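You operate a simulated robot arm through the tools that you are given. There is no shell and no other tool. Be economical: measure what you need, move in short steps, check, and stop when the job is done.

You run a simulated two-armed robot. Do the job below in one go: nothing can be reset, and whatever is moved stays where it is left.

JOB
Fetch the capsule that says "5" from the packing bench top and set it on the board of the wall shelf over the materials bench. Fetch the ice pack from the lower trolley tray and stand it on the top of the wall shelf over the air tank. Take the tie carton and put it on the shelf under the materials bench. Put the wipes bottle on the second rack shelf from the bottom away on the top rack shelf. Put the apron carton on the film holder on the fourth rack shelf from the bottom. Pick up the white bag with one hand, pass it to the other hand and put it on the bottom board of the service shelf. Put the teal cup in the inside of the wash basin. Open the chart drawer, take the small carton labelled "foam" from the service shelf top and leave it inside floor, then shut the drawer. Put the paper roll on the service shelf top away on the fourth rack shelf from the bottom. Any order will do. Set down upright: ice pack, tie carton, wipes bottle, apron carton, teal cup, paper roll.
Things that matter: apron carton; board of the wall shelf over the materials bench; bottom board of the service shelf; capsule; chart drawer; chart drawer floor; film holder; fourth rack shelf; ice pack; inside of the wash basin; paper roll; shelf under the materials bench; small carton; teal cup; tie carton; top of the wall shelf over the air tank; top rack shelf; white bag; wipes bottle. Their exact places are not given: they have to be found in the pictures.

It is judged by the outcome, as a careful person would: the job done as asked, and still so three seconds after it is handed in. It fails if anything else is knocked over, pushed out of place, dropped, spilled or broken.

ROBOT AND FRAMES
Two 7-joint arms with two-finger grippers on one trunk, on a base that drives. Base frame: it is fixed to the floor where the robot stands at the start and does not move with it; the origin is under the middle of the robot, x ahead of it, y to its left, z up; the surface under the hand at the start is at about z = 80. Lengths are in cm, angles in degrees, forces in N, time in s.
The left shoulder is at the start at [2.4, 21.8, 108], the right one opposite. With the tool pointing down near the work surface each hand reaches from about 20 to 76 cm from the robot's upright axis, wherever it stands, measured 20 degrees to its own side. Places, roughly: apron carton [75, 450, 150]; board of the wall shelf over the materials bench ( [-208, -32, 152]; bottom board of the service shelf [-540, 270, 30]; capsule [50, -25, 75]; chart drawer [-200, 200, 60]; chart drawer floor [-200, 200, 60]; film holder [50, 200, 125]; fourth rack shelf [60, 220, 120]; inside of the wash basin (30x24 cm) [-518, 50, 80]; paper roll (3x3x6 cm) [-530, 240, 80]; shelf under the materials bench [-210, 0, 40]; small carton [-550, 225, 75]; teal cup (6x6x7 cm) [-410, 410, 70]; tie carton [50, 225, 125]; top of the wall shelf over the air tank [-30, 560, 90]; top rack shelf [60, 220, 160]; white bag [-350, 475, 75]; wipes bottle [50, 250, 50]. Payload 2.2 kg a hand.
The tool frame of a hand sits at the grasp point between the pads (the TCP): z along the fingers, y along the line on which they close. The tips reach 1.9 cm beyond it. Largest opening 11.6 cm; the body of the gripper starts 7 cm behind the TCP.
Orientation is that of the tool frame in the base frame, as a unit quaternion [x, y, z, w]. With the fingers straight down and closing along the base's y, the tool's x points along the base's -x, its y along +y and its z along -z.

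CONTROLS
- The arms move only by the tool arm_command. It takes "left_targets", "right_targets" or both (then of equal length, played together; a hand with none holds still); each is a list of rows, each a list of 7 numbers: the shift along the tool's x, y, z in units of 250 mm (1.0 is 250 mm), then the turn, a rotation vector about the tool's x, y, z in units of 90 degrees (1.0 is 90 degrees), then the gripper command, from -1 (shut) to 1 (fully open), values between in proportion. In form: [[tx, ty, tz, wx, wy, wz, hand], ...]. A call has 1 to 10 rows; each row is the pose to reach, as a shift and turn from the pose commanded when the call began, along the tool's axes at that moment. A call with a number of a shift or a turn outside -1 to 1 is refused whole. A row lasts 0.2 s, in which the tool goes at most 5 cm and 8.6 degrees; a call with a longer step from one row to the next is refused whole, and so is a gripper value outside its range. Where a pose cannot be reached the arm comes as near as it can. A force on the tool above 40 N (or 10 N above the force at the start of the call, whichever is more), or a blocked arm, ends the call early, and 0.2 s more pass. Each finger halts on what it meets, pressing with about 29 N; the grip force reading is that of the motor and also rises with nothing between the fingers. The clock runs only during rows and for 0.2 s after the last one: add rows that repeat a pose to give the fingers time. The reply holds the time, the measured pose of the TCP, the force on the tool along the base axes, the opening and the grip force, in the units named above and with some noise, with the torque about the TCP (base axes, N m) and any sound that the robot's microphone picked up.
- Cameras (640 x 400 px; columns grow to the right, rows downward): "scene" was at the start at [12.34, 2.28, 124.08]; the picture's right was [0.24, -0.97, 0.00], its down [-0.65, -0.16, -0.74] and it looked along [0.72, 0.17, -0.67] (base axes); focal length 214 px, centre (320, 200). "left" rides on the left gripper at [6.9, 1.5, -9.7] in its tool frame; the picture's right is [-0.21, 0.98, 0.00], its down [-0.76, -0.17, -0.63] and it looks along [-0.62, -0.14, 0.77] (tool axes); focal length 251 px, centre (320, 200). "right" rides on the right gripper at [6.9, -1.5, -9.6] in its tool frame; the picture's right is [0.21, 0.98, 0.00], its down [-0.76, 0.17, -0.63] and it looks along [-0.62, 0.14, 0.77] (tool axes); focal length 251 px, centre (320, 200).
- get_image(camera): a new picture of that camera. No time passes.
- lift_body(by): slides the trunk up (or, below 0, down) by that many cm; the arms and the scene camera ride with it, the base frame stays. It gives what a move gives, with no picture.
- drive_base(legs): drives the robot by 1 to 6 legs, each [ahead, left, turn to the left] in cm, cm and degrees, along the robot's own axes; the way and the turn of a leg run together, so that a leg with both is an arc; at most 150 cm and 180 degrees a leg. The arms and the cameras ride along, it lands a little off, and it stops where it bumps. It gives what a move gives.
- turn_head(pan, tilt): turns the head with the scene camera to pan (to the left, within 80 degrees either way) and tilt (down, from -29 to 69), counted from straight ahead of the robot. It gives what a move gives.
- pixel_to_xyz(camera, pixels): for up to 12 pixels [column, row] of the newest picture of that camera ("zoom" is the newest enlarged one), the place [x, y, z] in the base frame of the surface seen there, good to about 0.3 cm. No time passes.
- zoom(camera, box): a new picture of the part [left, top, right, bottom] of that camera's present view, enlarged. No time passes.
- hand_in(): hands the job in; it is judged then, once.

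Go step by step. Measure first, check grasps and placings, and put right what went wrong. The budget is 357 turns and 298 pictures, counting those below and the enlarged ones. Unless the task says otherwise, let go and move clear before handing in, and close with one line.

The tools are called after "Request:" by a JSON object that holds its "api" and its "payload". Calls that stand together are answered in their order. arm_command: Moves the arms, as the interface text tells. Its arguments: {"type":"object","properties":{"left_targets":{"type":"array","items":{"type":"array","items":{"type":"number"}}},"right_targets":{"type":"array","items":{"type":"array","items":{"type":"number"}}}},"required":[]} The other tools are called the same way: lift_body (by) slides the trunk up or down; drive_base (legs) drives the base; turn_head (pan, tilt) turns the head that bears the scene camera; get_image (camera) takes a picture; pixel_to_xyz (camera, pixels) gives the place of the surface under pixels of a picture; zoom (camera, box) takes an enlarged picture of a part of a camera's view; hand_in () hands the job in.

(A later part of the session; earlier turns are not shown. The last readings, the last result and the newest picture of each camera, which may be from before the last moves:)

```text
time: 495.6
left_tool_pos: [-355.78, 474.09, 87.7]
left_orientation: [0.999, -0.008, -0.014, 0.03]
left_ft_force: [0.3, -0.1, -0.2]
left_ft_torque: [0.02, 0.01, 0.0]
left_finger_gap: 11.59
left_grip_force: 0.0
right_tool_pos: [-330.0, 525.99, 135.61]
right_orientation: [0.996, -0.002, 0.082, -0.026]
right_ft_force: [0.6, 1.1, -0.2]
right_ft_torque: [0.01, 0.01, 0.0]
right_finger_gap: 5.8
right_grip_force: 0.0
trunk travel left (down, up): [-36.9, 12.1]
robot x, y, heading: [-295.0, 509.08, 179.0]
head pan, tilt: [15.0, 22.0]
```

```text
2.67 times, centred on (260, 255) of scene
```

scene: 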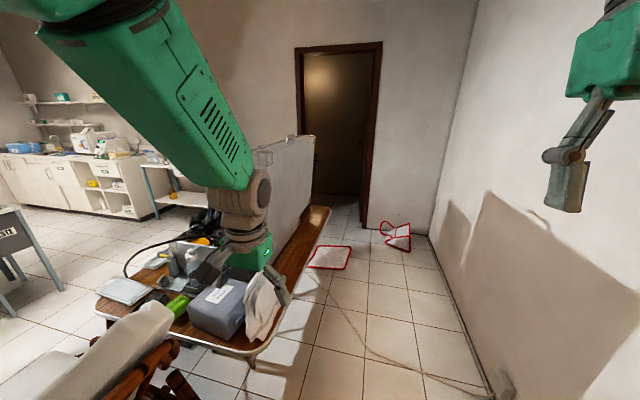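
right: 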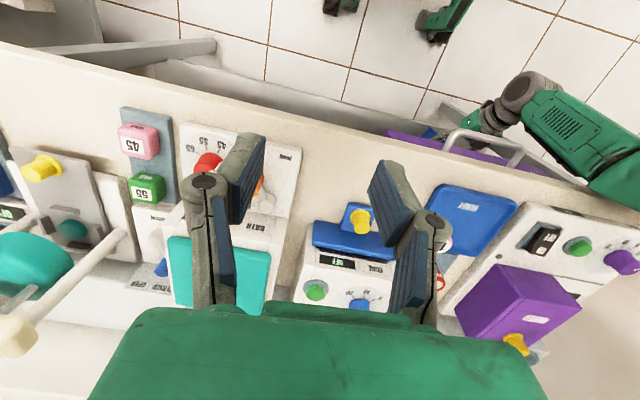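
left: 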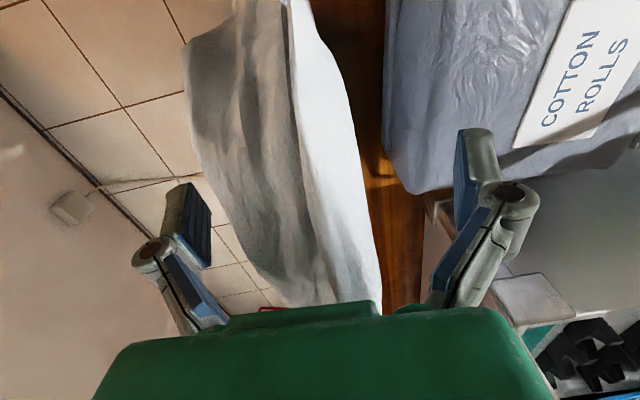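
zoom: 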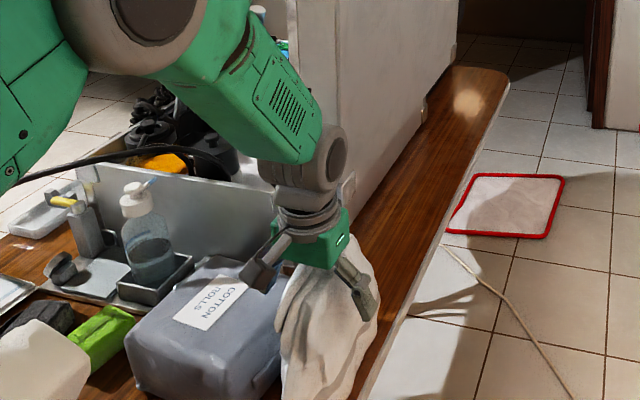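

The fingers straddle the bag. I'll close and lift gently.

Request:
{"api": "arm_command", "payload": {"left_targets": [[0, -0.02, 0, 0, 0, 0, 0.3], [0, -0.02, 0, 0, 0, 0, -1], [0, -0.02, 0, 0, 0, 0, -1], [0, -0.02, 0, 0, 0, 0, -1], [0, -0.02, 0, 0, 0, 0, -1]]}}

Request:
{"api": "arm_command", "payload": {"left_targets": [[0, 0, -0.1, 0, 0, 0, -1], [0, 0, -0.25, 0, 0, 0, -1], [0, 0, -0.4, 0, 0, 0, -1], [0, 0, -0.4, 0, 0, 0, -1]]}}

Request:
{"api": "get_image", "payload": {"camera": "scene"}}

```text
time: 496.8
left_tool_pos: [-355.98, 474.9, 87.43]
left_orientation: [0.999, -0.009, -0.014, 0.03]
left_ft_force: [-0.8, 0.7, -0.3]
left_ft_torque: [0.12, 0.21, -0.06]
left_finger_gap: 4.42
left_grip_force: 29.3
right_tool_pos: [-329.98, 526.14, 135.57]
right_orientation: [0.996, -0.001, 0.083, -0.027]
right_ft_force: [0.2, -0.2, -0.8]
right_ft_torque: [0.0, -0.01, -0.02]
right_finger_gap: 5.78
right_grip_force: 0.0
trunk travel left (down, up): [-36.9, 12.1]
robot x, y, heading: [-295.02, 508.66, 178.9]
head pan, tilt: [15.0, 22.0]
```

```text
time: 497.8
left_tool_pos: [-355.72, 475.16, 97.37]
left_orientation: [0.999, -0.008, -0.014, 0.029]
left_ft_force: [0.1, 0.3, -3.5]
left_ft_torque: [0.01, -0.04, 0.05]
left_finger_gap: 4.43
left_grip_force: 29.1
right_tool_pos: [-330.05, 526.15, 135.45]
right_orientation: [0.996, -0.002, 0.083, -0.027]
right_ft_force: [-0.3, -0.3, -0.6]
right_ft_torque: [0.0, 0.0, 0.01]
right_finger_gap: 5.82
right_grip_force: 0.1
trunk travel left (down, up): [-36.9, 12.1]
robot x, y, heading: [-295.36, 508.66, 179.0]
head pan, tilt: [15.0, 22.0]
```

```text
147 pictures are left
```

scene: 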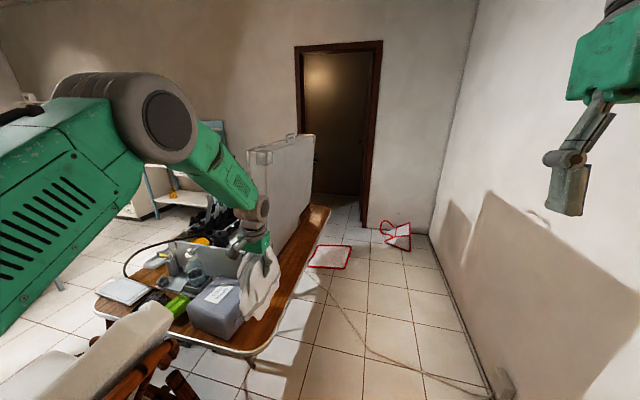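

The bag is held. I'll raise it, shift it north away from the chair, and back off.

Request:
{"api": "lift_body", "payload": {"by": 12}}

Request:
{"api": "arm_command", "payload": {"left_targets": [[0.05, -0.12, -0.05, 0, 0, 0, -1], [0.1, -0.24, -0.1, 0, 0, 0, -1], [0.2, -0.36, -0.1, 0, 0, 0, -1], [0.3, -0.48, -0.1, 0, 0, 0, -1], [0.4, -0.6, -0.1, 0, 0, 0, -1], [0.4, -0.6, -0.1, 0, 0, 0, -1]]}}

Request:
{"api": "drive_base", "payload": {"legs": [[-60, 0, 0]]}}

Request:
{"api": "turn_head", "payload": {"pan": 5, "tilt": 25}}

Request:
{"api": "get_image", "payload": {"camera": "scene"}}

Request:
{"api": "get_image", "payload": {"camera": "left"}}

```text
time: 499.3
left_tool_pos: [-355.67, 475.12, 109.4]
left_orientation: [0.999, -0.008, -0.013, 0.029]
left_ft_force: [0.1, -0.4, -2.8]
left_ft_torque: [0.04, -0.01, 0.01]
left_finger_gap: 4.45
left_grip_force: 28.5
right_tool_pos: [-330.16, 526.09, 147.51]
right_orientation: [0.996, -0.002, 0.084, -0.027]
right_ft_force: [-0.5, 0.0, -0.8]
right_ft_torque: [0.01, 0.0, 0.0]
right_finger_gap: 5.78
right_grip_force: 0.0
trunk travel left (down, up): [-48.9, 0.1]
robot x, y, heading: [-295.12, 508.95, 178.9]
head pan, tilt: [15.0, 22.0]
```

```text
time: 500.7
left_tool_pos: [-345.48, 489.82, 110.7]
left_orientation: [0.999, -0.007, -0.013, 0.031]
left_ft_force: [-0.8, -0.5, -2.4]
left_ft_torque: [-0.01, -0.05, -0.01]
left_finger_gap: 4.45
left_grip_force: 29.1
right_tool_pos: [-330.1, 526.25, 147.72]
right_orientation: [0.996, -0.002, 0.083, -0.025]
right_ft_force: [-1.7, 0.7, -0.1]
right_ft_torque: [-0.02, 0.01, -0.02]
right_finger_gap: 5.79
right_grip_force: 0.0
trunk travel left (down, up): [-48.9, 0.1]
robot x, y, heading: [-295.29, 508.52, 178.8]
head pan, tilt: [15.0, 22.0]
```

```text
time: 504.1
left_tool_pos: [-285.49, 488.64, 110.61]
left_orientation: [0.999, -0.009, -0.013, 0.03]
left_ft_force: [0.7, 0.7, -3.4]
left_ft_torque: [0.01, -0.05, 0.02]
left_finger_gap: 4.45
left_grip_force: 29.1
right_tool_pos: [-270.13, 525.0, 147.51]
right_orientation: [0.996, -0.003, 0.084, -0.025]
right_ft_force: [1.5, -0.8, -0.1]
right_ft_torque: [0.01, -0.04, 0.0]
right_finger_gap: 5.79
right_grip_force: 0.1
trunk travel left (down, up): [-48.9, 0.1]
robot x, y, heading: [-235.33, 507.38, 178.7]
head pan, tilt: [15.0, 22.0]
```

```text
time: 504.9
left_tool_pos: [-285.09, 488.55, 110.66]
left_orientation: [0.999, -0.008, -0.016, 0.031]
left_ft_force: [0.3, -1.3, -2.1]
left_ft_torque: [-0.03, -0.03, 0.02]
left_finger_gap: 4.46
left_grip_force: 28.7
right_tool_pos: [-269.77, 525.01, 147.32]
right_orientation: [0.996, -0.003, 0.087, -0.026]
right_ft_force: [-0.8, 0.9, 0.2]
right_ft_torque: [-0.02, 0.02, 0.02]
right_finger_gap: 5.81
right_grip_force: 0.1
trunk travel left (down, up): [-48.9, 0.1]
robot x, y, heading: [-235.49, 507.41, 178.8]
head pan, tilt: [5.0, 25.0]
```

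```text
146 pictures are left
```

scene: 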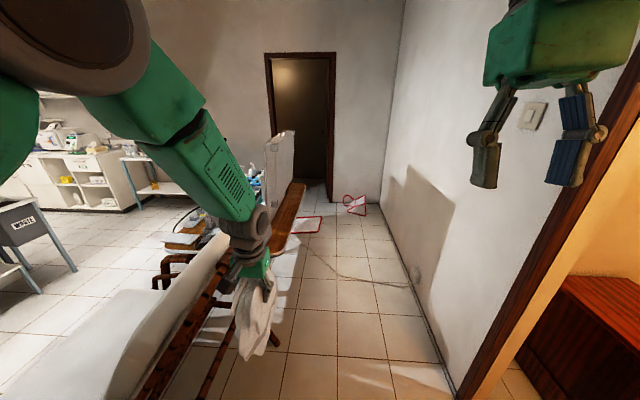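

```text
145 pictures are left
```

left: 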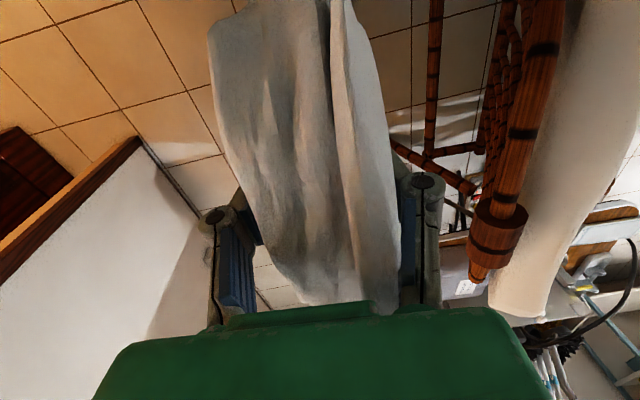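

The bag is clear. For the handover, I'll bring the left hand to about centre front, and bring the right hand in lower with a near-horizontal pitch so it can grip the bag's lower near edge.

Request:
{"api": "arm_command", "payload": {"left_targets": [[-0.08, -0.06, 0, 0, 0, 0, -1], [-0.16, -0.12, 0, 0, 0, 0, -1], [-0.24, -0.18, 0, 0, 0, 0, -1], [-0.32, -0.24, 0, 0, 0, 0, -1], [-0.4, -0.3, 0, 0, 0, 0, -1], [-0.48, -0.36, 0, 0, 0, 0, -1], [-0.54, -0.42, 0, 0, 0, 0, -1], [-0.6, -0.46, 0, 0, 0, 0, -1], [-0.6, -0.46, 0, 0, 0, 0, -1], [-0.6, -0.46, 0, 0, 0, 0, -1]], "right_targets": [[-0.04, 0, 0.1, -0.003, -0.089, 0.002, 0.5], [-0.08, 0, 0.2, -0.006, -0.178, 0.003, 1], [-0.12, 0, 0.3, -0.01, -0.267, 0.005, 1], [-0.16, 0, 0.4, -0.013, -0.356, 0.007, 1], [-0.2, 0, 0.5, -0.016, -0.445, 0.009, 1], [-0.24, 0, 0.6, -0.019, -0.534, 0.01, 1], [-0.28, 0, 0.7, -0.022, -0.623, 0.012, 1], [-0.3, 0, 0.8, -0.026, -0.711, 0.014, 1], [-0.3, 0, 0.9, -0.029, -0.8, 0.015, 1], [-0.3, 0, 1.0, -0.032, -0.889, 0.017, 1]]}}

Request:
{"api": "get_image", "payload": {"camera": "scene"}}

```text
time: 507.1
left_tool_pos: [-300.11, 500.3, 110.26]
left_orientation: [0.999, -0.009, -0.015, 0.029]
left_ft_force: [0.1, -0.3, -2.8]
left_ft_torque: [0.01, -0.03, -0.03]
left_finger_gap: 4.42
left_grip_force: 29.5
right_tool_pos: [-278.76, 521.4, 119.72]
right_orientation: [0.816, 0.001, -0.578, 0.001]
right_ft_force: [0.3, 0.0, -0.5]
right_ft_torque: [0.02, -0.04, -0.02]
right_finger_gap: 11.62
right_grip_force: 0.0
right hand out of reach, approached as far as the arm can: row 7, 8, 9, 10
trunk travel left (down, up): [-48.9, 0.1]
robot x, y, heading: [-235.26, 507.48, 178.7]
head pan, tilt: [5.0, 25.0]
```

```text
144 pictures are left
```

scene: 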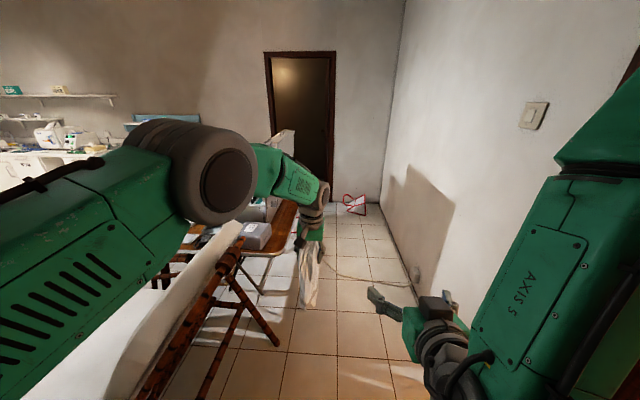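

The right hand's orientation is right. I'll lower it to bag-bottom level, then move it left behind the bag.

Request:
{"api": "arm_command", "payload": {"right_targets": [[0.15, 0, 0.055, 0, 0, 0, 1], [0.3, 0.0, 0.11, 0, 0, 0, 1], [0.45, 0.05, 0.165, 0, 0, 0, 1], [0.6, 0.15, 0.22, 0, 0, 0, 1], [0.733, 0.28, 0.267, 0, 0, 0, 1], [0.733, 0.46, 0.267, 0, 0, 0, 1], [0.733, 0.65, 0.267, 0, 0, 0, 1], [0.733, 0.82, 0.267, 0, 0, 0, 1], [0.733, 0.82, 0.267, 0, 0, 0, 1], [0.733, 0.82, 0.267, 0, 0, 0, 1]]}}

Request:
{"api": "get_image", "payload": {"camera": "right"}}

Request:
{"api": "get_image", "payload": {"camera": "scene"}}

```text
time: 509.2
left_tool_pos: [-299.88, 500.4, 110.38]
left_orientation: [0.999, -0.008, -0.015, 0.03]
left_ft_force: [-0.1, 0.4, -2.8]
left_ft_torque: [0.04, -0.04, 0.0]
left_finger_gap: 4.45
left_grip_force: 28.9
right_tool_pos: [-278.86, 501.22, 99.79]
right_orientation: [0.816, 0.001, -0.578, 0.0]
right_ft_force: [0.8, -0.8, 0.3]
right_ft_torque: [0.01, -0.02, 0.01]
right_finger_gap: 11.62
right_grip_force: 0.0
trunk travel left (down, up): [-48.9, 0.1]
robot x, y, heading: [-234.73, 507.7, 179.0]
head pan, tilt: [5.0, 25.0]
```

```text
143 pictures are left
```

right: 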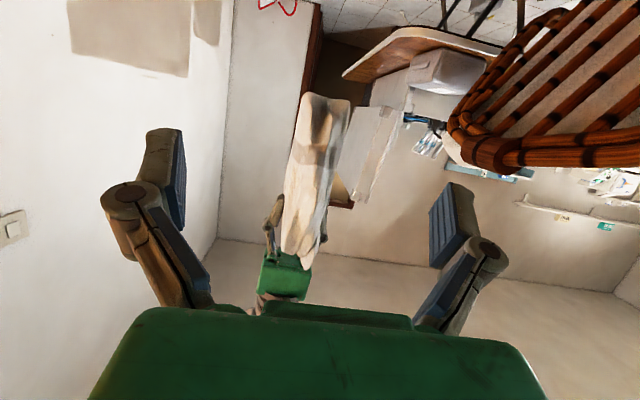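

```text
142 pictures are left
```

scene: 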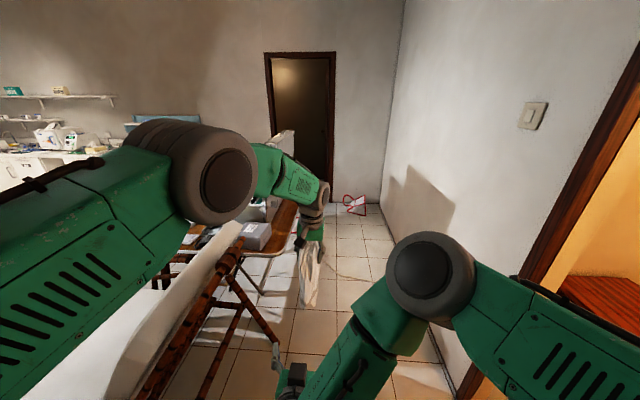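

The bag lies between the right fingers in view. I'll measure its near edge.

Request:
{"api": "pixel_to_xyz", "payload": {"camera": "right", "pixels": [[305, 250], [300, 200], [310, 150], [318, 110], [290, 200], [325, 180], [340, 120], [295, 290]]}}

```text
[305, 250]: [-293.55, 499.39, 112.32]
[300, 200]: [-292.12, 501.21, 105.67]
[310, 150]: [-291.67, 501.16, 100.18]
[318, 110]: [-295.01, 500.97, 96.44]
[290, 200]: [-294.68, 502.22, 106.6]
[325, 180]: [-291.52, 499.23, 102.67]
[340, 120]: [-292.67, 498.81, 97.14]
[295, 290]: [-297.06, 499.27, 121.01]
```

I'll move the right hand 16 cm forward and close on the bag.

Request:
{"api": "arm_command", "payload": {"right_targets": [[-0.055, 0.01, 0.15, 0, 0, 0, 1], [-0.11, 0.024, 0.3, 0, 0, 0, 1], [-0.165, 0.024, 0.45, 0, 0, 0, 1], [-0.219, 0.024, 0.602, 0, 0, 0, 1], [-0.219, 0.024, 0.602, 0, 0, 0, 1], [-0.219, 0.024, 0.602, 0, 0, 0, -1], [-0.219, 0.024, 0.602, 0, 0, 0, -1], [-0.219, 0.024, 0.602, 0, 0, 0, -1], [-0.219, 0.024, 0.602, 0, 0, 0, -1]]}}

Request:
{"api": "get_image", "payload": {"camera": "right"}}

Request:
{"api": "get_image", "payload": {"camera": "left"}}

```text
time: 511.2
left_tool_pos: [-299.9, 500.41, 110.5]
left_orientation: [0.999, -0.01, -0.016, 0.029]
left_ft_force: [-5.4, 10.9, 0.0]
left_ft_torque: [0.44, 0.19, 0.94]
left_finger_gap: 4.46
left_grip_force: 29.2
right_tool_pos: [-294.86, 500.45, 100.41]
right_orientation: [0.817, 0.002, -0.577, 0.001]
right_ft_force: [5.5, -11.1, -0.4]
right_ft_torque: [0.74, 0.14, -0.33]
right_finger_gap: 5.18
right_grip_force: 28.3
trunk travel left (down, up): [-48.9, 0.1]
robot x, y, heading: [-234.91, 507.64, 178.6]
head pan, tilt: [5.0, 25.0]
```

```text
141 pictures are left
```

right: 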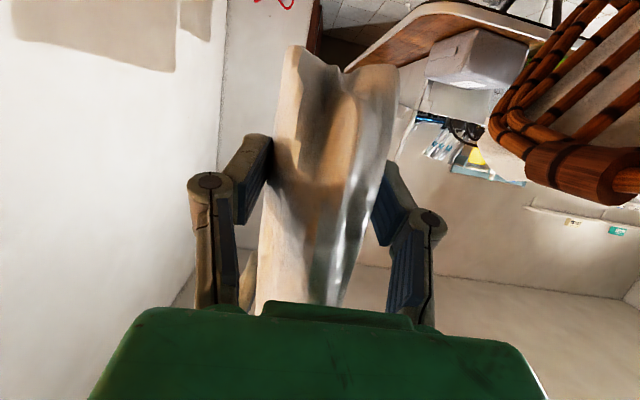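

```text
140 pictures are left
```

left: 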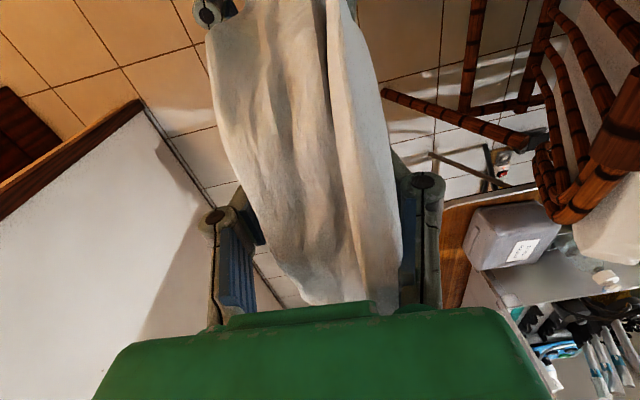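

Both hands hold it, with the right gap at 5.2. Now the left hand opens and moves up and away.

Request:
{"api": "arm_command", "payload": {"left_targets": [[0, 0, 0, 0, 0, 0, 0], [0, 0, 0, 0, 0, 0, 0.6], [0, 0, 0, 0, 0, 0, 0.6], [0, 0, -0.12, 0, 0, 0, 0.6], [0, 0, -0.28, 0, 0, 0, 0.6], [0, 0, -0.45, 0, 0, 0, 0.6], [0, 0.1, -0.55, 0, 0, 0, 0.6], [0, 0.25, -0.55, 0, 0, 0, 0.6], [0, 0.4, -0.55, 0, 0, 0, 0.6], [0, 0.55, -0.55, 0, 0, 0, 0.6]]}}

Request:
{"api": "get_image", "payload": {"camera": "right"}}

Request:
{"api": "get_image", "payload": {"camera": "scene"}}

```text
time: 513.5
left_tool_pos: [-299.82, 486.85, 125.27]
left_orientation: [0.999, -0.009, -0.015, 0.029]
left_ft_force: [-0.1, -0.1, 0.2]
left_ft_torque: [0.03, -0.03, 0.02]
left_finger_gap: 9.31
left_grip_force: 0.1
right_tool_pos: [-294.76, 500.3, 100.42]
right_orientation: [0.816, 0.001, -0.578, -0.001]
right_ft_force: [0.1, -0.2, 0.5]
right_ft_torque: [0.01, -0.14, -0.03]
right_finger_gap: 5.19
right_grip_force: 29.3
trunk travel left (down, up): [-48.9, 0.1]
robot x, y, heading: [-235.09, 507.59, 178.6]
head pan, tilt: [5.0, 25.0]
```

```text
139 pictures are left
```

right: 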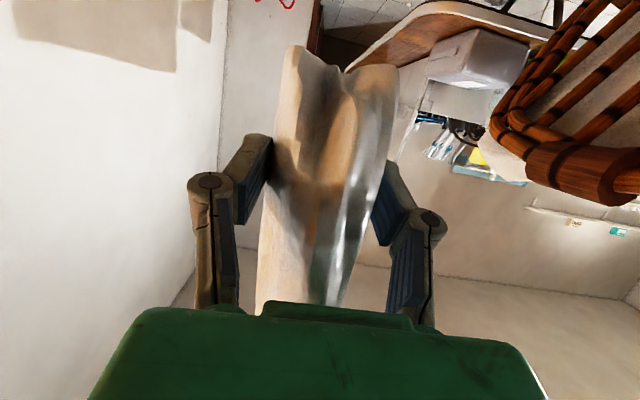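

```text
138 pictures are left
```

scene: 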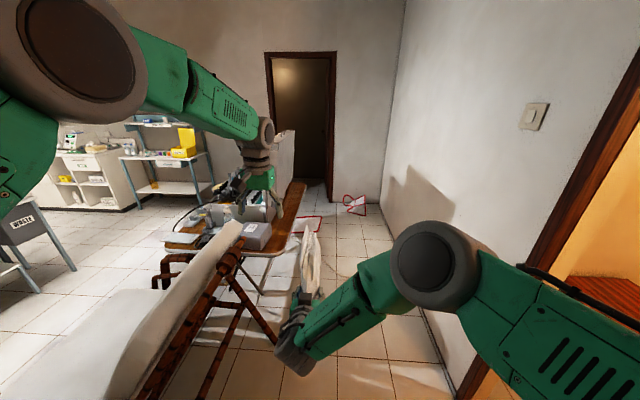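

The handover is complete; the right hand holds the bag upright. Now back around the chair to the south side of the table for the teal cup.

Request:
{"api": "lift_body", "payload": {"by": -15}}

Request:
{"api": "drive_base", "payload": {"legs": [[-25, 0, 0], [0, 0, 91.4], [110, 0, 0], [70, 0, 0], [0, 0, -90]]}}

Request:
{"api": "turn_head", "payload": {"pan": 0, "tilt": 20}}

Request:
{"api": "get_image", "payload": {"camera": "scene"}}

```text
time: 515.2
left_tool_pos: [-299.73, 487.06, 110.44]
left_orientation: [0.999, -0.007, -0.015, 0.03]
left_ft_force: [0.3, 0.2, -1.0]
left_ft_torque: [0.0, -0.02, -0.01]
left_finger_gap: 9.27
left_grip_force: 0.1
right_tool_pos: [-294.86, 500.6, 85.46]
right_orientation: [0.816, 0.001, -0.578, 0.0]
right_ft_force: [-1.0, 0.4, -0.5]
right_ft_torque: [0.0, -0.2, 0.03]
right_finger_gap: 5.17
right_grip_force: 29.2
trunk travel left (down, up): [-33.9, 15.1]
robot x, y, heading: [-235.35, 507.33, 179.0]
head pan, tilt: [5.0, 25.0]
```

```text
time: 528.6
left_tool_pos: [-192.39, 281.42, 110.58]
left_orientation: [0.714, 0.7, 0.008, 0.033]
left_ft_force: [-0.4, 0.4, -0.5]
left_ft_torque: [0.04, -0.02, -0.01]
left_finger_gap: 9.28
left_grip_force: 0.0
right_tool_pos: [-205.54, 287.26, 85.3]
right_orientation: [0.577, 0.582, -0.404, 0.406]
right_ft_force: [-0.5, -0.4, 0.0]
right_ft_torque: [0.19, -0.01, -0.01]
right_finger_gap: 5.15
right_grip_force: 28.9
trunk travel left (down, up): [-33.9, 15.1]
robot x, y, heading: [-212.58, 345.56, -91.4]
head pan, tilt: [5.0, 25.0]
stopped in leg 4: the force on the tool passed its limit at 90 N (the readings are from after the stop); the commanded pose is now the measured one
```

```text
time: 529.2
left_tool_pos: [-192.64, 281.6, 110.77]
left_orientation: [0.713, 0.7, 0.008, 0.034]
left_ft_force: [0.4, 0.1, -0.1]
left_ft_torque: [0.01, 0.01, 0.0]
left_finger_gap: 9.29
left_grip_force: 0.2
right_tool_pos: [-205.69, 287.24, 85.44]
right_orientation: [0.577, 0.58, -0.406, 0.407]
right_ft_force: [-0.3, -0.6, -0.5]
right_ft_torque: [0.17, 0.03, -0.01]
right_finger_gap: 5.15
right_grip_force: 28.9
trunk travel left (down, up): [-33.9, 15.1]
robot x, y, heading: [-212.68, 345.7, -91.5]
head pan, tilt: [0.0, 20.0]
```

```text
137 pictures are left
```

scene: 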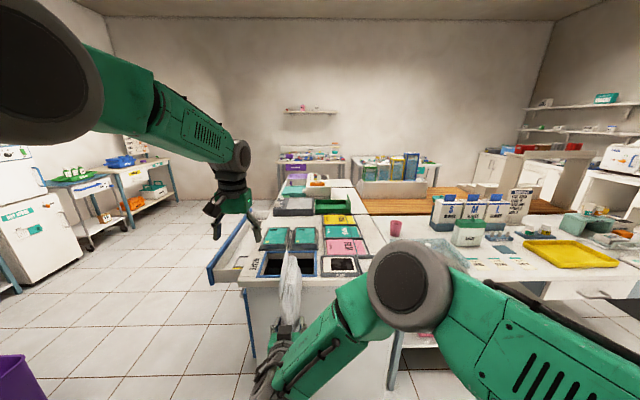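

The bag's front touched the island's north edge. I'll back off and inspect.

Request:
{"api": "drive_base", "payload": {"legs": [[-12, 0, 0]]}}

Request:
{"api": "get_image", "payload": {"camera": "right"}}

Request:
{"api": "zoom", "payload": {"camera": "scene", "box": [200, 180, 400, 340]}}

```text
time: 530.5
left_tool_pos: [-192.36, 293.55, 110.7]
left_orientation: [0.714, 0.699, 0.007, 0.035]
left_ft_force: [-0.7, 0.4, 0.6]
left_ft_torque: [-0.04, 0.03, 0.01]
left_finger_gap: 9.28
left_grip_force: 0.0
right_tool_pos: [-205.31, 299.41, 85.44]
right_orientation: [0.576, 0.581, -0.406, 0.407]
right_ft_force: [0.4, 0.5, 0.6]
right_ft_torque: [0.2, -0.02, 0.0]
right_finger_gap: 5.15
right_grip_force: 29.6
trunk travel left (down, up): [-33.9, 15.1]
robot x, y, heading: [-213.02, 357.31, -91.5]
head pan, tilt: [0.0, 20.0]
```

```text
136 pictures are left
```

right: 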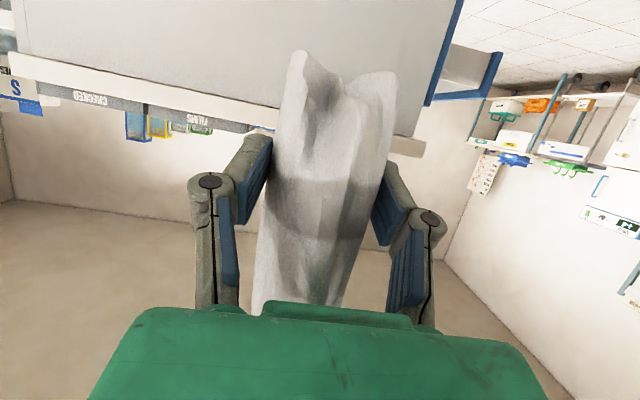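

```text
2.50 times, centred on (300, 260) of scene
```

zoom: 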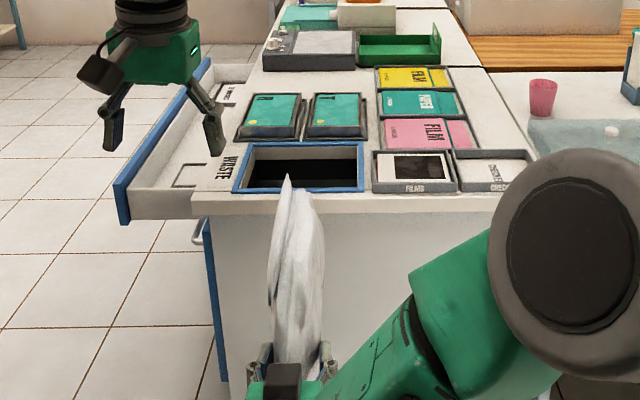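

Nothing disturbed. I'll back a bit more, turn to face west, and strafe to the corridor line y≈325.

Request:
{"api": "drive_base", "payload": {"legs": [[-6, 0, 0], [0, 0, -90]]}}

Request:
{"api": "drive_base", "payload": {"legs": [[0, 36, 1]]}}

Request:
{"api": "turn_head", "payload": {"pan": 0, "tilt": 25}}

Request:
{"api": "get_image", "payload": {"camera": "scene"}}

```text
time: 535.3
left_tool_pos: [-276.13, 344.67, 111.1]
left_orientation: [0.999, -0.019, -0.021, 0.03]
left_ft_force: [1.1, 0.5, 0.6]
left_ft_torque: [-0.01, 0.02, -0.02]
left_finger_gap: 9.28
left_grip_force: 0.0
right_tool_pos: [-270.33, 357.62, 85.74]
right_orientation: [0.817, -0.006, -0.577, -0.004]
right_ft_force: [-0.1, -0.1, 0.3]
right_ft_torque: [0.05, -0.19, -0.02]
right_finger_gap: 5.15
right_grip_force: 28.7
trunk travel left (down, up): [-33.9, 15.1]
robot x, y, heading: [-212.54, 363.69, 177.5]
head pan, tilt: [0.0, 20.0]
```

```text
time: 537.6
left_tool_pos: [-276.96, 308.54, 111.56]
left_orientation: [0.999, -0.015, -0.024, 0.033]
left_ft_force: [-0.2, 1.3, -0.1]
left_ft_torque: [-0.06, 0.01, -0.06]
left_finger_gap: 9.31
left_grip_force: 0.0
right_tool_pos: [-271.31, 321.22, 86.13]
right_orientation: [0.816, -0.004, -0.578, 0.001]
right_ft_force: [-0.2, 0.2, -1.5]
right_ft_torque: [-0.03, -0.2, 0.04]
right_finger_gap: 5.14
right_grip_force: 29.3
trunk travel left (down, up): [-33.9, 15.1]
robot x, y, heading: [-214.06, 327.12, 178.0]
head pan, tilt: [0.0, 20.0]
```

```text
time: 538.3
left_tool_pos: [-276.69, 308.98, 111.74]
left_orientation: [0.999, -0.017, -0.026, 0.033]
left_ft_force: [0.3, 0.6, -0.1]
left_ft_torque: [-0.08, -0.04, -0.01]
left_finger_gap: 9.29
left_grip_force: 0.1
right_tool_pos: [-271.13, 321.7, 86.26]
right_orientation: [0.814, -0.003, -0.581, 0.001]
right_ft_force: [-0.2, 1.3, 0.1]
right_ft_torque: [0.0, -0.23, 0.01]
right_finger_gap: 5.13
right_grip_force: 28.9
trunk travel left (down, up): [-33.9, 15.1]
robot x, y, heading: [-213.82, 327.2, 177.9]
head pan, tilt: [0.0, 25.0]
```

```text
134 pictures are left
```

scene: 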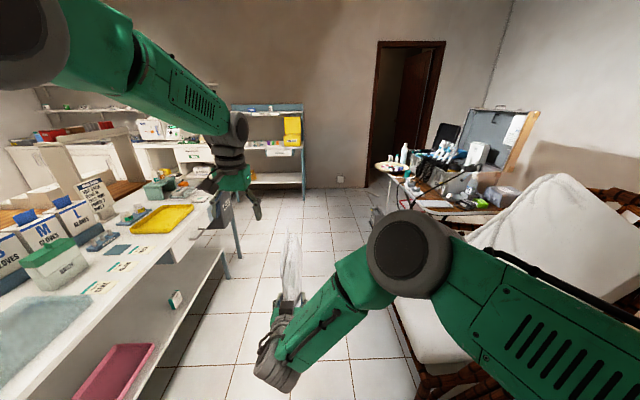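

The corridor is clear. I'll move the bag hand out to the right and retract it a bit, then drive west.

Request:
{"api": "arm_command", "payload": {"right_targets": [[0.03, -0.13, -0.06, 0, 0, 0, -1], [0.05, -0.27, -0.12, 0, 0, 0, -1], [0.08, -0.4, -0.18, 0, 0, 0, -1], [0.1, -0.54, -0.25, 0, 0, 0, -1], [0.12, -0.67, -0.31, 0, 0, 0, -1], [0.137, -0.8, -0.376, 0, 0, 0, -1], [0.137, -0.8, -0.376, 0, 0, 0, -1]]}}

Request:
{"api": "drive_base", "payload": {"legs": [[0, 6, 2.1], [100, 0, 0], [78, 0, 0]]}}

```text
time: 539.9
left_tool_pos: [-276.56, 307.94, 111.59]
left_orientation: [0.999, -0.016, -0.026, 0.03]
left_ft_force: [0.6, 0.2, 0.3]
left_ft_torque: [0.01, -0.03, 0.02]
left_finger_gap: 9.27
left_grip_force: 0.1
right_tool_pos: [-261.3, 340.81, 85.8]
right_orientation: [0.814, -0.002, -0.58, -0.002]
right_ft_force: [-0.2, 0.2, 0.2]
right_ft_torque: [0.0, -0.17, -0.02]
right_finger_gap: 5.14
right_grip_force: 29.2
trunk travel left (down, up): [-33.9, 15.1]
robot x, y, heading: [-213.93, 326.92, 178.0]
head pan, tilt: [0.0, 25.0]
```

```text
time: 549.3
left_tool_pos: [-449.83, 292.31, 111.02]
left_orientation: [0.999, 0.016, -0.023, 0.018]
left_ft_force: [0.3, -2.6, -0.5]
left_ft_torque: [0.22, -0.01, 0.01]
left_finger_gap: 9.28
left_grip_force: 0.1
right_tool_pos: [-436.44, 326.78, 86.19]
right_orientation: [0.814, 0.029, -0.581, 0.007]
right_ft_force: [0.6, -3.0, 0.2]
right_ft_torque: [0.06, -0.21, -0.06]
right_finger_gap: 5.16
right_grip_force: 28.8
trunk travel left (down, up): [-33.9, 15.1]
robot x, y, heading: [-388.14, 318.22, -178.8]
head pan, tilt: [0.0, 25.0]
```

Request:
{"api": "drive_base", "payload": {"legs": [[0, 0, -91]]}}

Request:
{"api": "turn_head", "payload": {"pan": 8, "tilt": 32}}

Request:
{"api": "get_image", "payload": {"camera": "scene"}}

Request:
{"api": "get_image", "payload": {"camera": "left"}}

```text
time: 553.5
left_tool_pos: [-414.89, 378.7, 111.48]
left_orientation: [0.727, -0.686, -0.034, 0.0]
left_ft_force: [-2.0, 0.1, 0.8]
left_ft_torque: [-0.01, -0.16, 0.0]
left_finger_gap: 9.29
left_grip_force: 0.2
right_tool_pos: [-380.48, 366.12, 86.26]
right_orientation: [0.599, -0.549, -0.426, -0.397]
right_ft_force: [-1.5, 0.1, 0.0]
right_ft_torque: [-0.17, -0.03, -0.01]
right_finger_gap: 5.14
right_grip_force: 29.0
trunk travel left (down, up): [-33.9, 15.1]
robot x, y, heading: [-388.7, 317.98, 92.8]
head pan, tilt: [0.0, 25.0]
```

```text
time: 554.1
left_tool_pos: [-413.17, 378.51, 112.01]
left_orientation: [0.726, -0.686, -0.041, 0.004]
left_ft_force: [-0.3, 0.1, 0.1]
left_ft_torque: [0.02, -0.01, 0.03]
left_finger_gap: 9.28
left_grip_force: 0.0
right_tool_pos: [-379.33, 365.92, 86.29]
right_orientation: [0.595, -0.552, -0.431, -0.394]
right_ft_force: [0.1, -0.2, 0.0]
right_ft_torque: [-0.21, -0.01, -0.04]
right_finger_gap: 5.14
right_grip_force: 28.9
trunk travel left (down, up): [-33.9, 15.1]
robot x, y, heading: [-388.88, 318.47, 92.5]
head pan, tilt: [8.0, 32.0]
```

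```text
133 pictures are left
```

scene: 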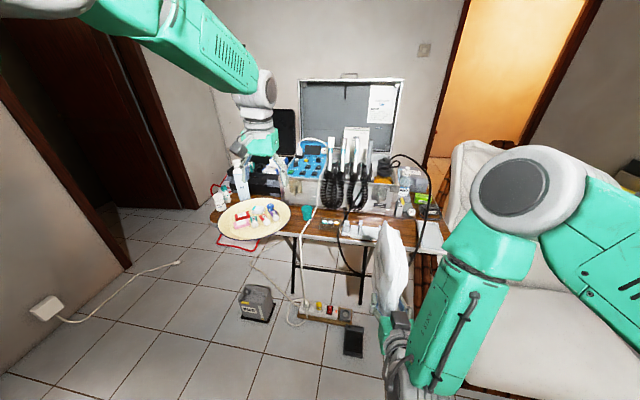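

```text
132 pictures are left
```

left: 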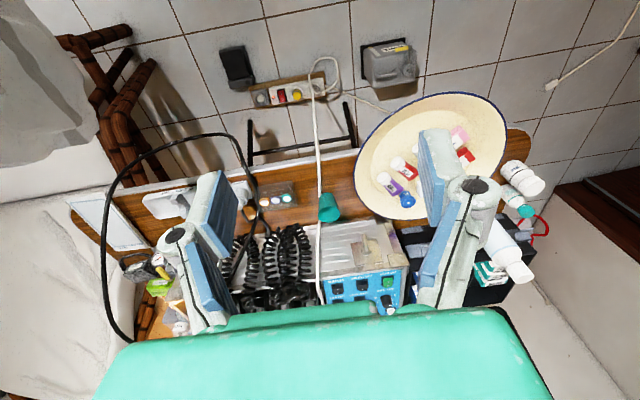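

The left camera sees the teal cup at (328,208) with the white cord beside it. I'll zoom and measure.

Request:
{"api": "zoom", "payload": {"camera": "left", "box": [280, 160, 400, 240]}}

Request:
{"api": "pixel_to_xyz", "payload": {"camera": "left", "pixels": [[329, 208], [329, 215], [320, 210], [339, 212], [328, 196], [319, 190], [319, 225], [375, 205], [345, 190]]}}

```text
5.00 times, centred on (340, 200) of left
```

zoom: 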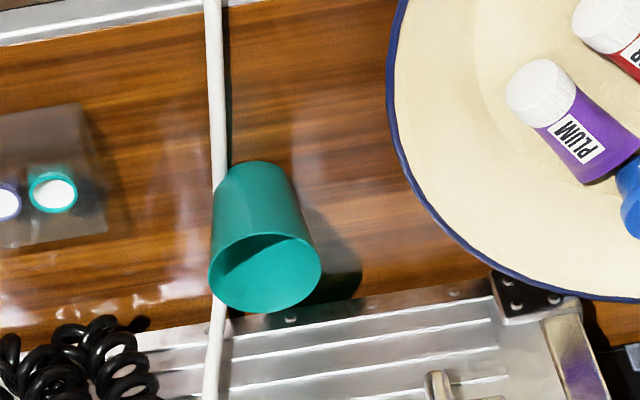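

```text
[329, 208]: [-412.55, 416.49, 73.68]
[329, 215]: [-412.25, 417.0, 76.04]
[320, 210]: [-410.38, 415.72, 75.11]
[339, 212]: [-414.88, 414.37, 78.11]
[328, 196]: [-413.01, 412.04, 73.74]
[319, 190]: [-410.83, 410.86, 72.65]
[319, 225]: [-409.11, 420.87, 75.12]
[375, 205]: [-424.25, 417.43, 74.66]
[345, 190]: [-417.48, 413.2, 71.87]
```

The cup centre is (-412.8,415.3) with its rim at z 78.1. The cord touches its right side only low down (z<75), so I'll grip just below the rim. First I drive 18 cm closer and straighten the hand.

Request:
{"api": "drive_base", "payload": {"legs": [[18, 0, -2.5]]}}

Request:
{"api": "arm_command", "payload": {"left_targets": [[-0.15, 0, 0, 0.02, 0.017, 0, 0.6], [-0.3, 0, 0, 0.0395, 0.034, 0, 0.6], [-0.45, 0, 0.1, 0.0395, 0.034, 0, 0.6], [-0.6, 0, 0.2, 0.0395, 0.034, 0, 0.6], [-0.74, 0, 0.3, 0.0395, 0.034, 0, 0.6], [-0.74, 0, 0.48, 0.0395, 0.034, 0, 0.6], [-0.74, 0, 0.66, 0.0395, 0.034, 0, 0.6], [-0.74, 0, 0.66, 0.0395, 0.034, 0, 0.6], [-0.74, 0, 0.66, 0.0395, 0.034, 0, 0.6]]}}

Request:
{"api": "get_image", "payload": {"camera": "left"}}

```text
time: 555.7
left_tool_pos: [-409.88, 397.85, 112.25]
left_orientation: [0.712, -0.701, -0.045, 0.006]
left_ft_force: [-0.2, 0.4, 0.2]
left_ft_torque: [0.04, 0.03, 0.05]
left_finger_gap: 9.32
left_grip_force: 0.0
right_tool_pos: [-376.64, 384.04, 86.08]
right_orientation: [0.582, -0.565, -0.425, -0.401]
right_ft_force: [0.9, -0.3, 0.4]
right_ft_torque: [-0.16, 0.0, 0.04]
right_finger_gap: 5.12
right_grip_force: 28.9
trunk travel left (down, up): [-33.9, 15.1]
robot x, y, heading: [-388.91, 336.81, 90.2]
head pan, tilt: [8.0, 32.0]
```

```text
time: 557.7
left_tool_pos: [-411.66, 409.41, 98.98]
left_orientation: [0.713, -0.701, -0.001, -0.002]
left_ft_force: [-0.8, -0.4, -0.4]
left_ft_torque: [-0.02, 0.03, 0.02]
left_finger_gap: 9.29
left_grip_force: 0.0
left hand out of reach, approached as far as the arm can: row 3, 4, 5, 6, 7, 8, 9
right_tool_pos: [-377.5, 383.75, 86.39]
right_orientation: [0.584, -0.563, -0.423, -0.405]
right_ft_force: [0.8, -0.4, -0.1]
right_ft_torque: [-0.2, -0.02, 0.03]
right_finger_gap: 5.12
right_grip_force: 29.2
trunk travel left (down, up): [-33.9, 15.1]
robot x, y, heading: [-389.01, 336.37, 90.5]
head pan, tilt: [8.0, 32.0]
```

```text
130 pictures are left
```

left: 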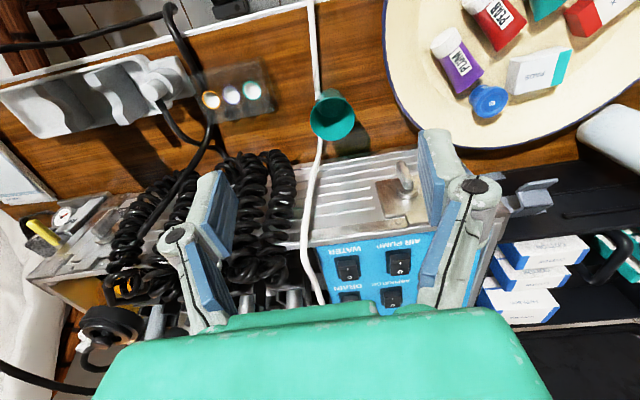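

It's just out of reach, so I drive 6.5 cm closer.

Request:
{"api": "drive_base", "payload": {"legs": [[6.5, 0, -0.5]]}}

Request:
{"api": "get_image", "payload": {"camera": "left"}}

```text
time: 558.7
left_tool_pos: [-411.48, 415.83, 98.88]
left_orientation: [0.71, -0.704, 0.0, -0.003]
left_ft_force: [0.0, 0.2, 0.2]
left_ft_torque: [-0.04, -0.01, 0.0]
left_finger_gap: 9.27
left_grip_force: 0.0
right_tool_pos: [-377.42, 390.17, 86.25]
right_orientation: [0.582, -0.565, -0.421, -0.406]
right_ft_force: [0.9, 0.1, -0.5]
right_ft_torque: [-0.17, -0.02, -0.01]
right_finger_gap: 5.14
right_grip_force: 28.7
trunk travel left (down, up): [-33.9, 15.1]
robot x, y, heading: [-388.95, 343.05, 89.8]
head pan, tilt: [8.0, 32.0]
```

```text
129 pictures are left
```

left: 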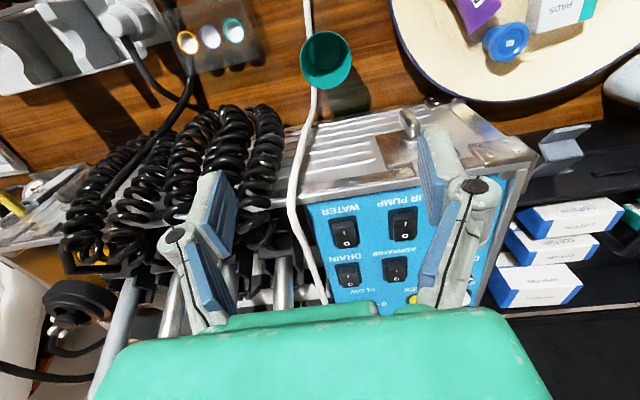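

Request:
{"api": "pixel_to_xyz", "payload": {"camera": "left", "pixels": [[326, 40], [326, 85], [303, 60], [350, 60], [280, 130], [260, 110], [312, 100], [305, 130], [330, 140]]}}

```text
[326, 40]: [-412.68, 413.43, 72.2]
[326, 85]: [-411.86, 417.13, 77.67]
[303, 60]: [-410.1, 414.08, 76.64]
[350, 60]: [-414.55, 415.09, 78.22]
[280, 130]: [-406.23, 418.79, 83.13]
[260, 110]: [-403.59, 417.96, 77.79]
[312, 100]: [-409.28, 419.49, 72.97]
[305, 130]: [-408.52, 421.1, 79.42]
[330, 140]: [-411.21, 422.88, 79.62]
```

The rim centre is (-412.3,414.7). I'll narrow the fingers and descend to just below the rim.

Request:
{"api": "arm_command", "payload": {"left_targets": [[0.044, 0.032, 0, 0, 0, 0, 0.22], [0.044, 0.032, 0.15, 0, 0, 0, 0.22], [0.044, 0.032, 0.3, 0, 0, 0, 0.22], [0.044, 0.032, 0.45, 0, 0, 0, 0.22], [0.044, 0.032, 0.6, 0, 0, 0, 0.22], [0.044, 0.032, 0.72, 0, 0, 0, 0.22], [0.044, 0.032, 0.72, 0, 0, 0, 0.22]]}}

Request:
{"api": "get_image", "payload": {"camera": "left"}}

```text
time: 560.3
left_tool_pos: [-411.95, 413.84, 81.49]
left_orientation: [0.709, -0.705, -0.002, -0.003]
left_ft_force: [0.3, -0.4, 0.2]
left_ft_torque: [0.01, 0.01, -0.01]
left_finger_gap: 7.05
left_grip_force: 0.0
left hand out of reach, approached as far as the arm can: row 5, 6, 7
right_tool_pos: [-377.29, 389.68, 86.59]
right_orientation: [0.581, -0.565, -0.422, -0.408]
right_ft_force: [0.5, 0.3, 1.0]
right_ft_torque: [-0.17, 0.0, -0.02]
right_finger_gap: 5.13
right_grip_force: 29.0
trunk travel left (down, up): [-33.9, 15.1]
robot x, y, heading: [-389.3, 343.35, 89.8]
head pan, tilt: [8.0, 32.0]
```

```text
128 pictures are left
```

left: 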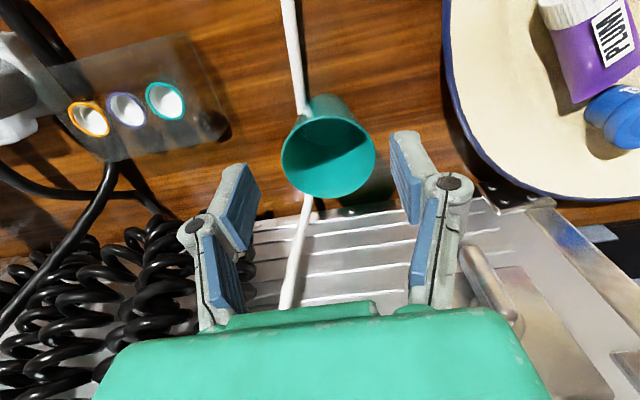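

Within reach via the trunk: lower 3.2 cm. Then check.

Request:
{"api": "lift_body", "payload": {"by": -3.2}}

Request:
{"api": "get_image", "payload": {"camera": "left"}}

```text
time: 561.0
left_tool_pos: [-411.83, 413.84, 78.28]
left_orientation: [0.71, -0.705, -0.002, -0.004]
left_ft_force: [-0.8, -0.5, -0.1]
left_ft_torque: [0.02, 0.01, 0.03]
left_finger_gap: 7.09
left_grip_force: 0.0
right_tool_pos: [-377.36, 389.74, 83.4]
right_orientation: [0.581, -0.564, -0.423, -0.407]
right_ft_force: [0.2, -0.1, -0.4]
right_ft_torque: [-0.22, 0.0, -0.02]
right_finger_gap: 5.13
right_grip_force: 29.3
trunk travel left (down, up): [-30.7, 18.3]
robot x, y, heading: [-389.31, 342.84, 90.1]
head pan, tilt: [8.0, 32.0]
```

```text
127 pictures are left
```

left: 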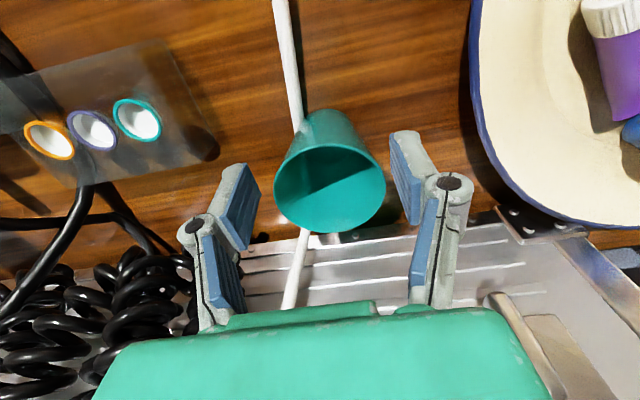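

Good. Slightly lower, then close gently and lift.

Request:
{"api": "lift_body", "payload": {"by": -0.6}}

Request:
{"api": "arm_command", "payload": {"left_targets": [[0, 0, 0, 0, 0, 0, 0], [0, 0, 0, 0, 0, 0, -0.15], [0, 0, 0, 0, 0, 0, -0.3], [0, 0, 0, 0, 0, 0, -0.3]]}}

```text
time: 561.6
left_tool_pos: [-411.84, 413.84, 77.74]
left_orientation: [0.709, -0.705, -0.003, -0.003]
left_ft_force: [0.1, 0.6, 0.4]
left_ft_torque: [0.01, -0.03, 0.0]
left_finger_gap: 7.08
left_grip_force: 0.1
right_tool_pos: [-377.27, 389.69, 82.77]
right_orientation: [0.581, -0.564, -0.422, -0.408]
right_ft_force: [0.6, 0.7, 0.1]
right_ft_torque: [-0.19, -0.03, -0.01]
right_finger_gap: 5.15
right_grip_force: 29.3
trunk travel left (down, up): [-30.1, 18.9]
robot x, y, heading: [-389.03, 342.76, 90.0]
head pan, tilt: [8.0, 32.0]
```

```text
time: 562.6
left_tool_pos: [-411.91, 413.8, 77.77]
left_orientation: [0.71, -0.704, -0.001, -0.002]
left_ft_force: [-0.1, 0.3, 1.1]
left_ft_torque: [0.02, 0.0, -0.03]
left_finger_gap: 4.99
left_grip_force: 29.5
right_tool_pos: [-377.3, 389.72, 82.77]
right_orientation: [0.581, -0.564, -0.422, -0.407]
right_ft_force: [0.8, 0.3, -0.1]
right_ft_torque: [-0.2, 0.0, 0.04]
right_finger_gap: 5.13
right_grip_force: 29.1
trunk travel left (down, up): [-30.1, 18.9]
robot x, y, heading: [-389.5, 343.04, 89.9]
head pan, tilt: [8.0, 32.0]
```

Cup gripped (gap 5.0). Lift with the trunk and back off.

Request:
{"api": "lift_body", "payload": {"by": 14}}

Request:
{"api": "get_image", "payload": {"camera": "left"}}

Request:
{"api": "drive_base", "payload": {"legs": [[-22, 0, 0]]}}

Request:
{"api": "get_image", "payload": {"camera": "scene"}}

```text
time: 564.3
left_tool_pos: [-412.01, 413.91, 91.61]
left_orientation: [0.71, -0.704, -0.001, -0.003]
left_ft_force: [0.3, 0.5, 0.7]
left_ft_torque: [0.02, -0.01, 0.0]
left_finger_gap: 5.02
left_grip_force: 28.8
right_tool_pos: [-377.23, 389.82, 96.87]
right_orientation: [0.582, -0.564, -0.422, -0.406]
right_ft_force: [0.4, 0.0, -0.2]
right_ft_torque: [-0.2, -0.02, 0.0]
right_finger_gap: 5.1
right_grip_force: 28.7
trunk travel left (down, up): [-44.1, 4.9]
robot x, y, heading: [-389.34, 343.48, 89.6]
head pan, tilt: [8.0, 32.0]
```

```text
126 pictures are left
```

left: 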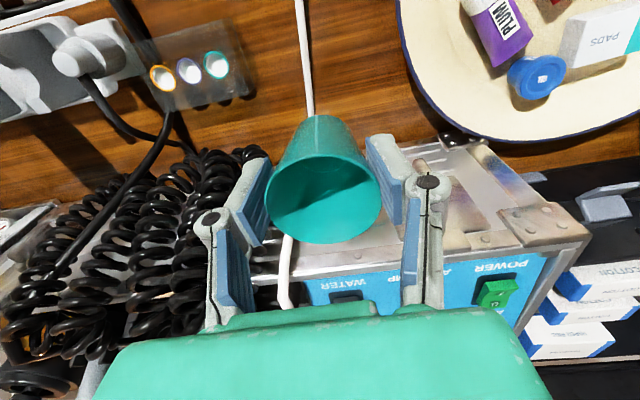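

```text
time: 565.9
left_tool_pos: [-411.96, 392.46, 91.71]
left_orientation: [0.71, -0.705, -0.001, -0.002]
left_ft_force: [-1.1, 0.2, -0.1]
left_ft_torque: [-0.03, -0.03, 0.03]
left_finger_gap: 4.99
left_grip_force: 29.5
right_tool_pos: [-377.31, 368.32, 96.81]
right_orientation: [0.581, -0.564, -0.422, -0.407]
right_ft_force: [0.6, 0.1, 0.1]
right_ft_torque: [-0.17, 0.01, 0.01]
right_finger_gap: 5.16
right_grip_force: 29.4
trunk travel left (down, up): [-44.1, 4.9]
robot x, y, heading: [-389.27, 321.55, 89.9]
head pan, tilt: [8.0, 32.0]
```

```text
125 pictures are left
```

scene: 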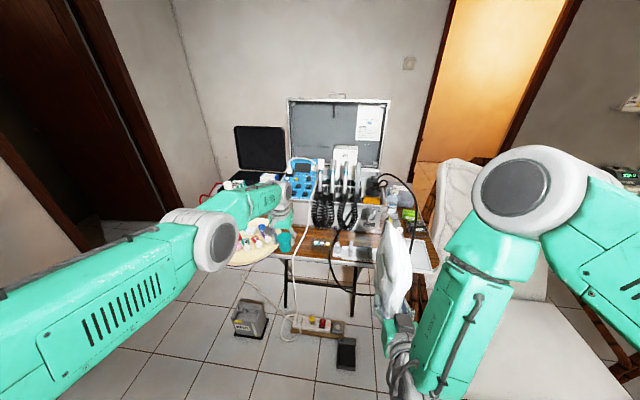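

Now to the service shelf. I tuck the left hand with the cup closer and higher, turn west and look.

Request:
{"api": "arm_command", "payload": {"left_targets": [[0.15, 0.05, -0.1, 0, 0, 0, -0.3], [0.3, 0.1, -0.2, 0, 0, 0, -0.3], [0.45, 0.15, -0.3, 0, 0, 0, -0.3], [0.6, 0.2, -0.4, 0, 0, 0, -0.3], [0.75, 0.25, -0.5, 0, 0, 0, -0.3], [0.85, 0.25, -0.5, 0, 0, 0, -0.3], [0.85, 0.25, -0.5, 0, 0, 0, -0.3]]}}

Request:
{"api": "drive_base", "payload": {"legs": [[0, 0, 90], [35, 0, 0]]}}

Request:
{"api": "turn_head", "payload": {"pan": 15, "tilt": 30}}

Request:
{"api": "get_image", "payload": {"camera": "scene"}}

```text
time: 567.5
left_tool_pos: [-418.16, 370.99, 104.26]
left_orientation: [0.708, -0.706, -0.003, -0.004]
left_ft_force: [0.0, 0.1, -0.2]
left_ft_torque: [0.01, -0.01, 0.0]
left_finger_gap: 4.98
left_grip_force: 28.9
right_tool_pos: [-377.36, 367.88, 96.96]
right_orientation: [0.58, -0.563, -0.424, -0.408]
right_ft_force: [-0.7, 0.1, -0.1]
right_ft_torque: [-0.23, 0.03, 0.03]
right_finger_gap: 5.09
right_grip_force: 28.9
trunk travel left (down, up): [-44.1, 4.9]
robot x, y, heading: [-389.55, 321.23, 89.9]
head pan, tilt: [8.0, 32.0]
```

```text
time: 573.6
left_tool_pos: [-473.26, 292.03, 104.47]
left_orientation: [1.0, 0.008, -0.006, -0.001]
left_ft_force: [0.0, 0.2, -0.9]
left_ft_torque: [-0.02, -0.01, 0.03]
left_finger_gap: 5.01
left_grip_force: 28.7
right_tool_pos: [-470.61, 332.71, 97.07]
right_orientation: [0.809, 0.016, -0.587, 0.014]
right_ft_force: [0.3, 0.5, -0.1]
right_ft_torque: [-0.01, -0.16, 0.0]
right_finger_gap: 5.12
right_grip_force: 29.1
trunk travel left (down, up): [-44.1, 4.9]
robot x, y, heading: [-424.17, 321.18, -179.8]
head pan, tilt: [8.0, 32.0]
```

```text
time: 574.3
left_tool_pos: [-472.98, 292.04, 104.35]
left_orientation: [1.0, 0.007, -0.007, -0.001]
left_ft_force: [0.6, -0.2, 0.6]
left_ft_torque: [0.01, -0.06, 0.01]
left_finger_gap: 4.98
left_grip_force: 28.7
right_tool_pos: [-470.21, 332.75, 96.95]
right_orientation: [0.808, 0.017, -0.589, 0.014]
right_ft_force: [-0.4, -0.4, 0.4]
right_ft_torque: [0.01, -0.18, -0.01]
right_finger_gap: 5.11
right_grip_force: 28.9
trunk travel left (down, up): [-44.1, 4.9]
robot x, y, heading: [-424.31, 321.69, -179.7]
head pan, tilt: [15.0, 30.0]
```

```text
124 pictures are left
```

scene: 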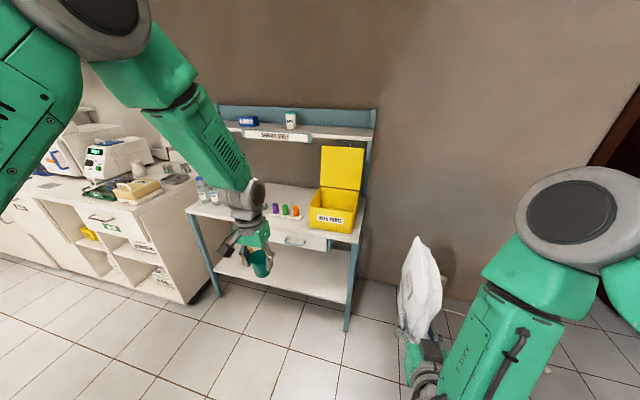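

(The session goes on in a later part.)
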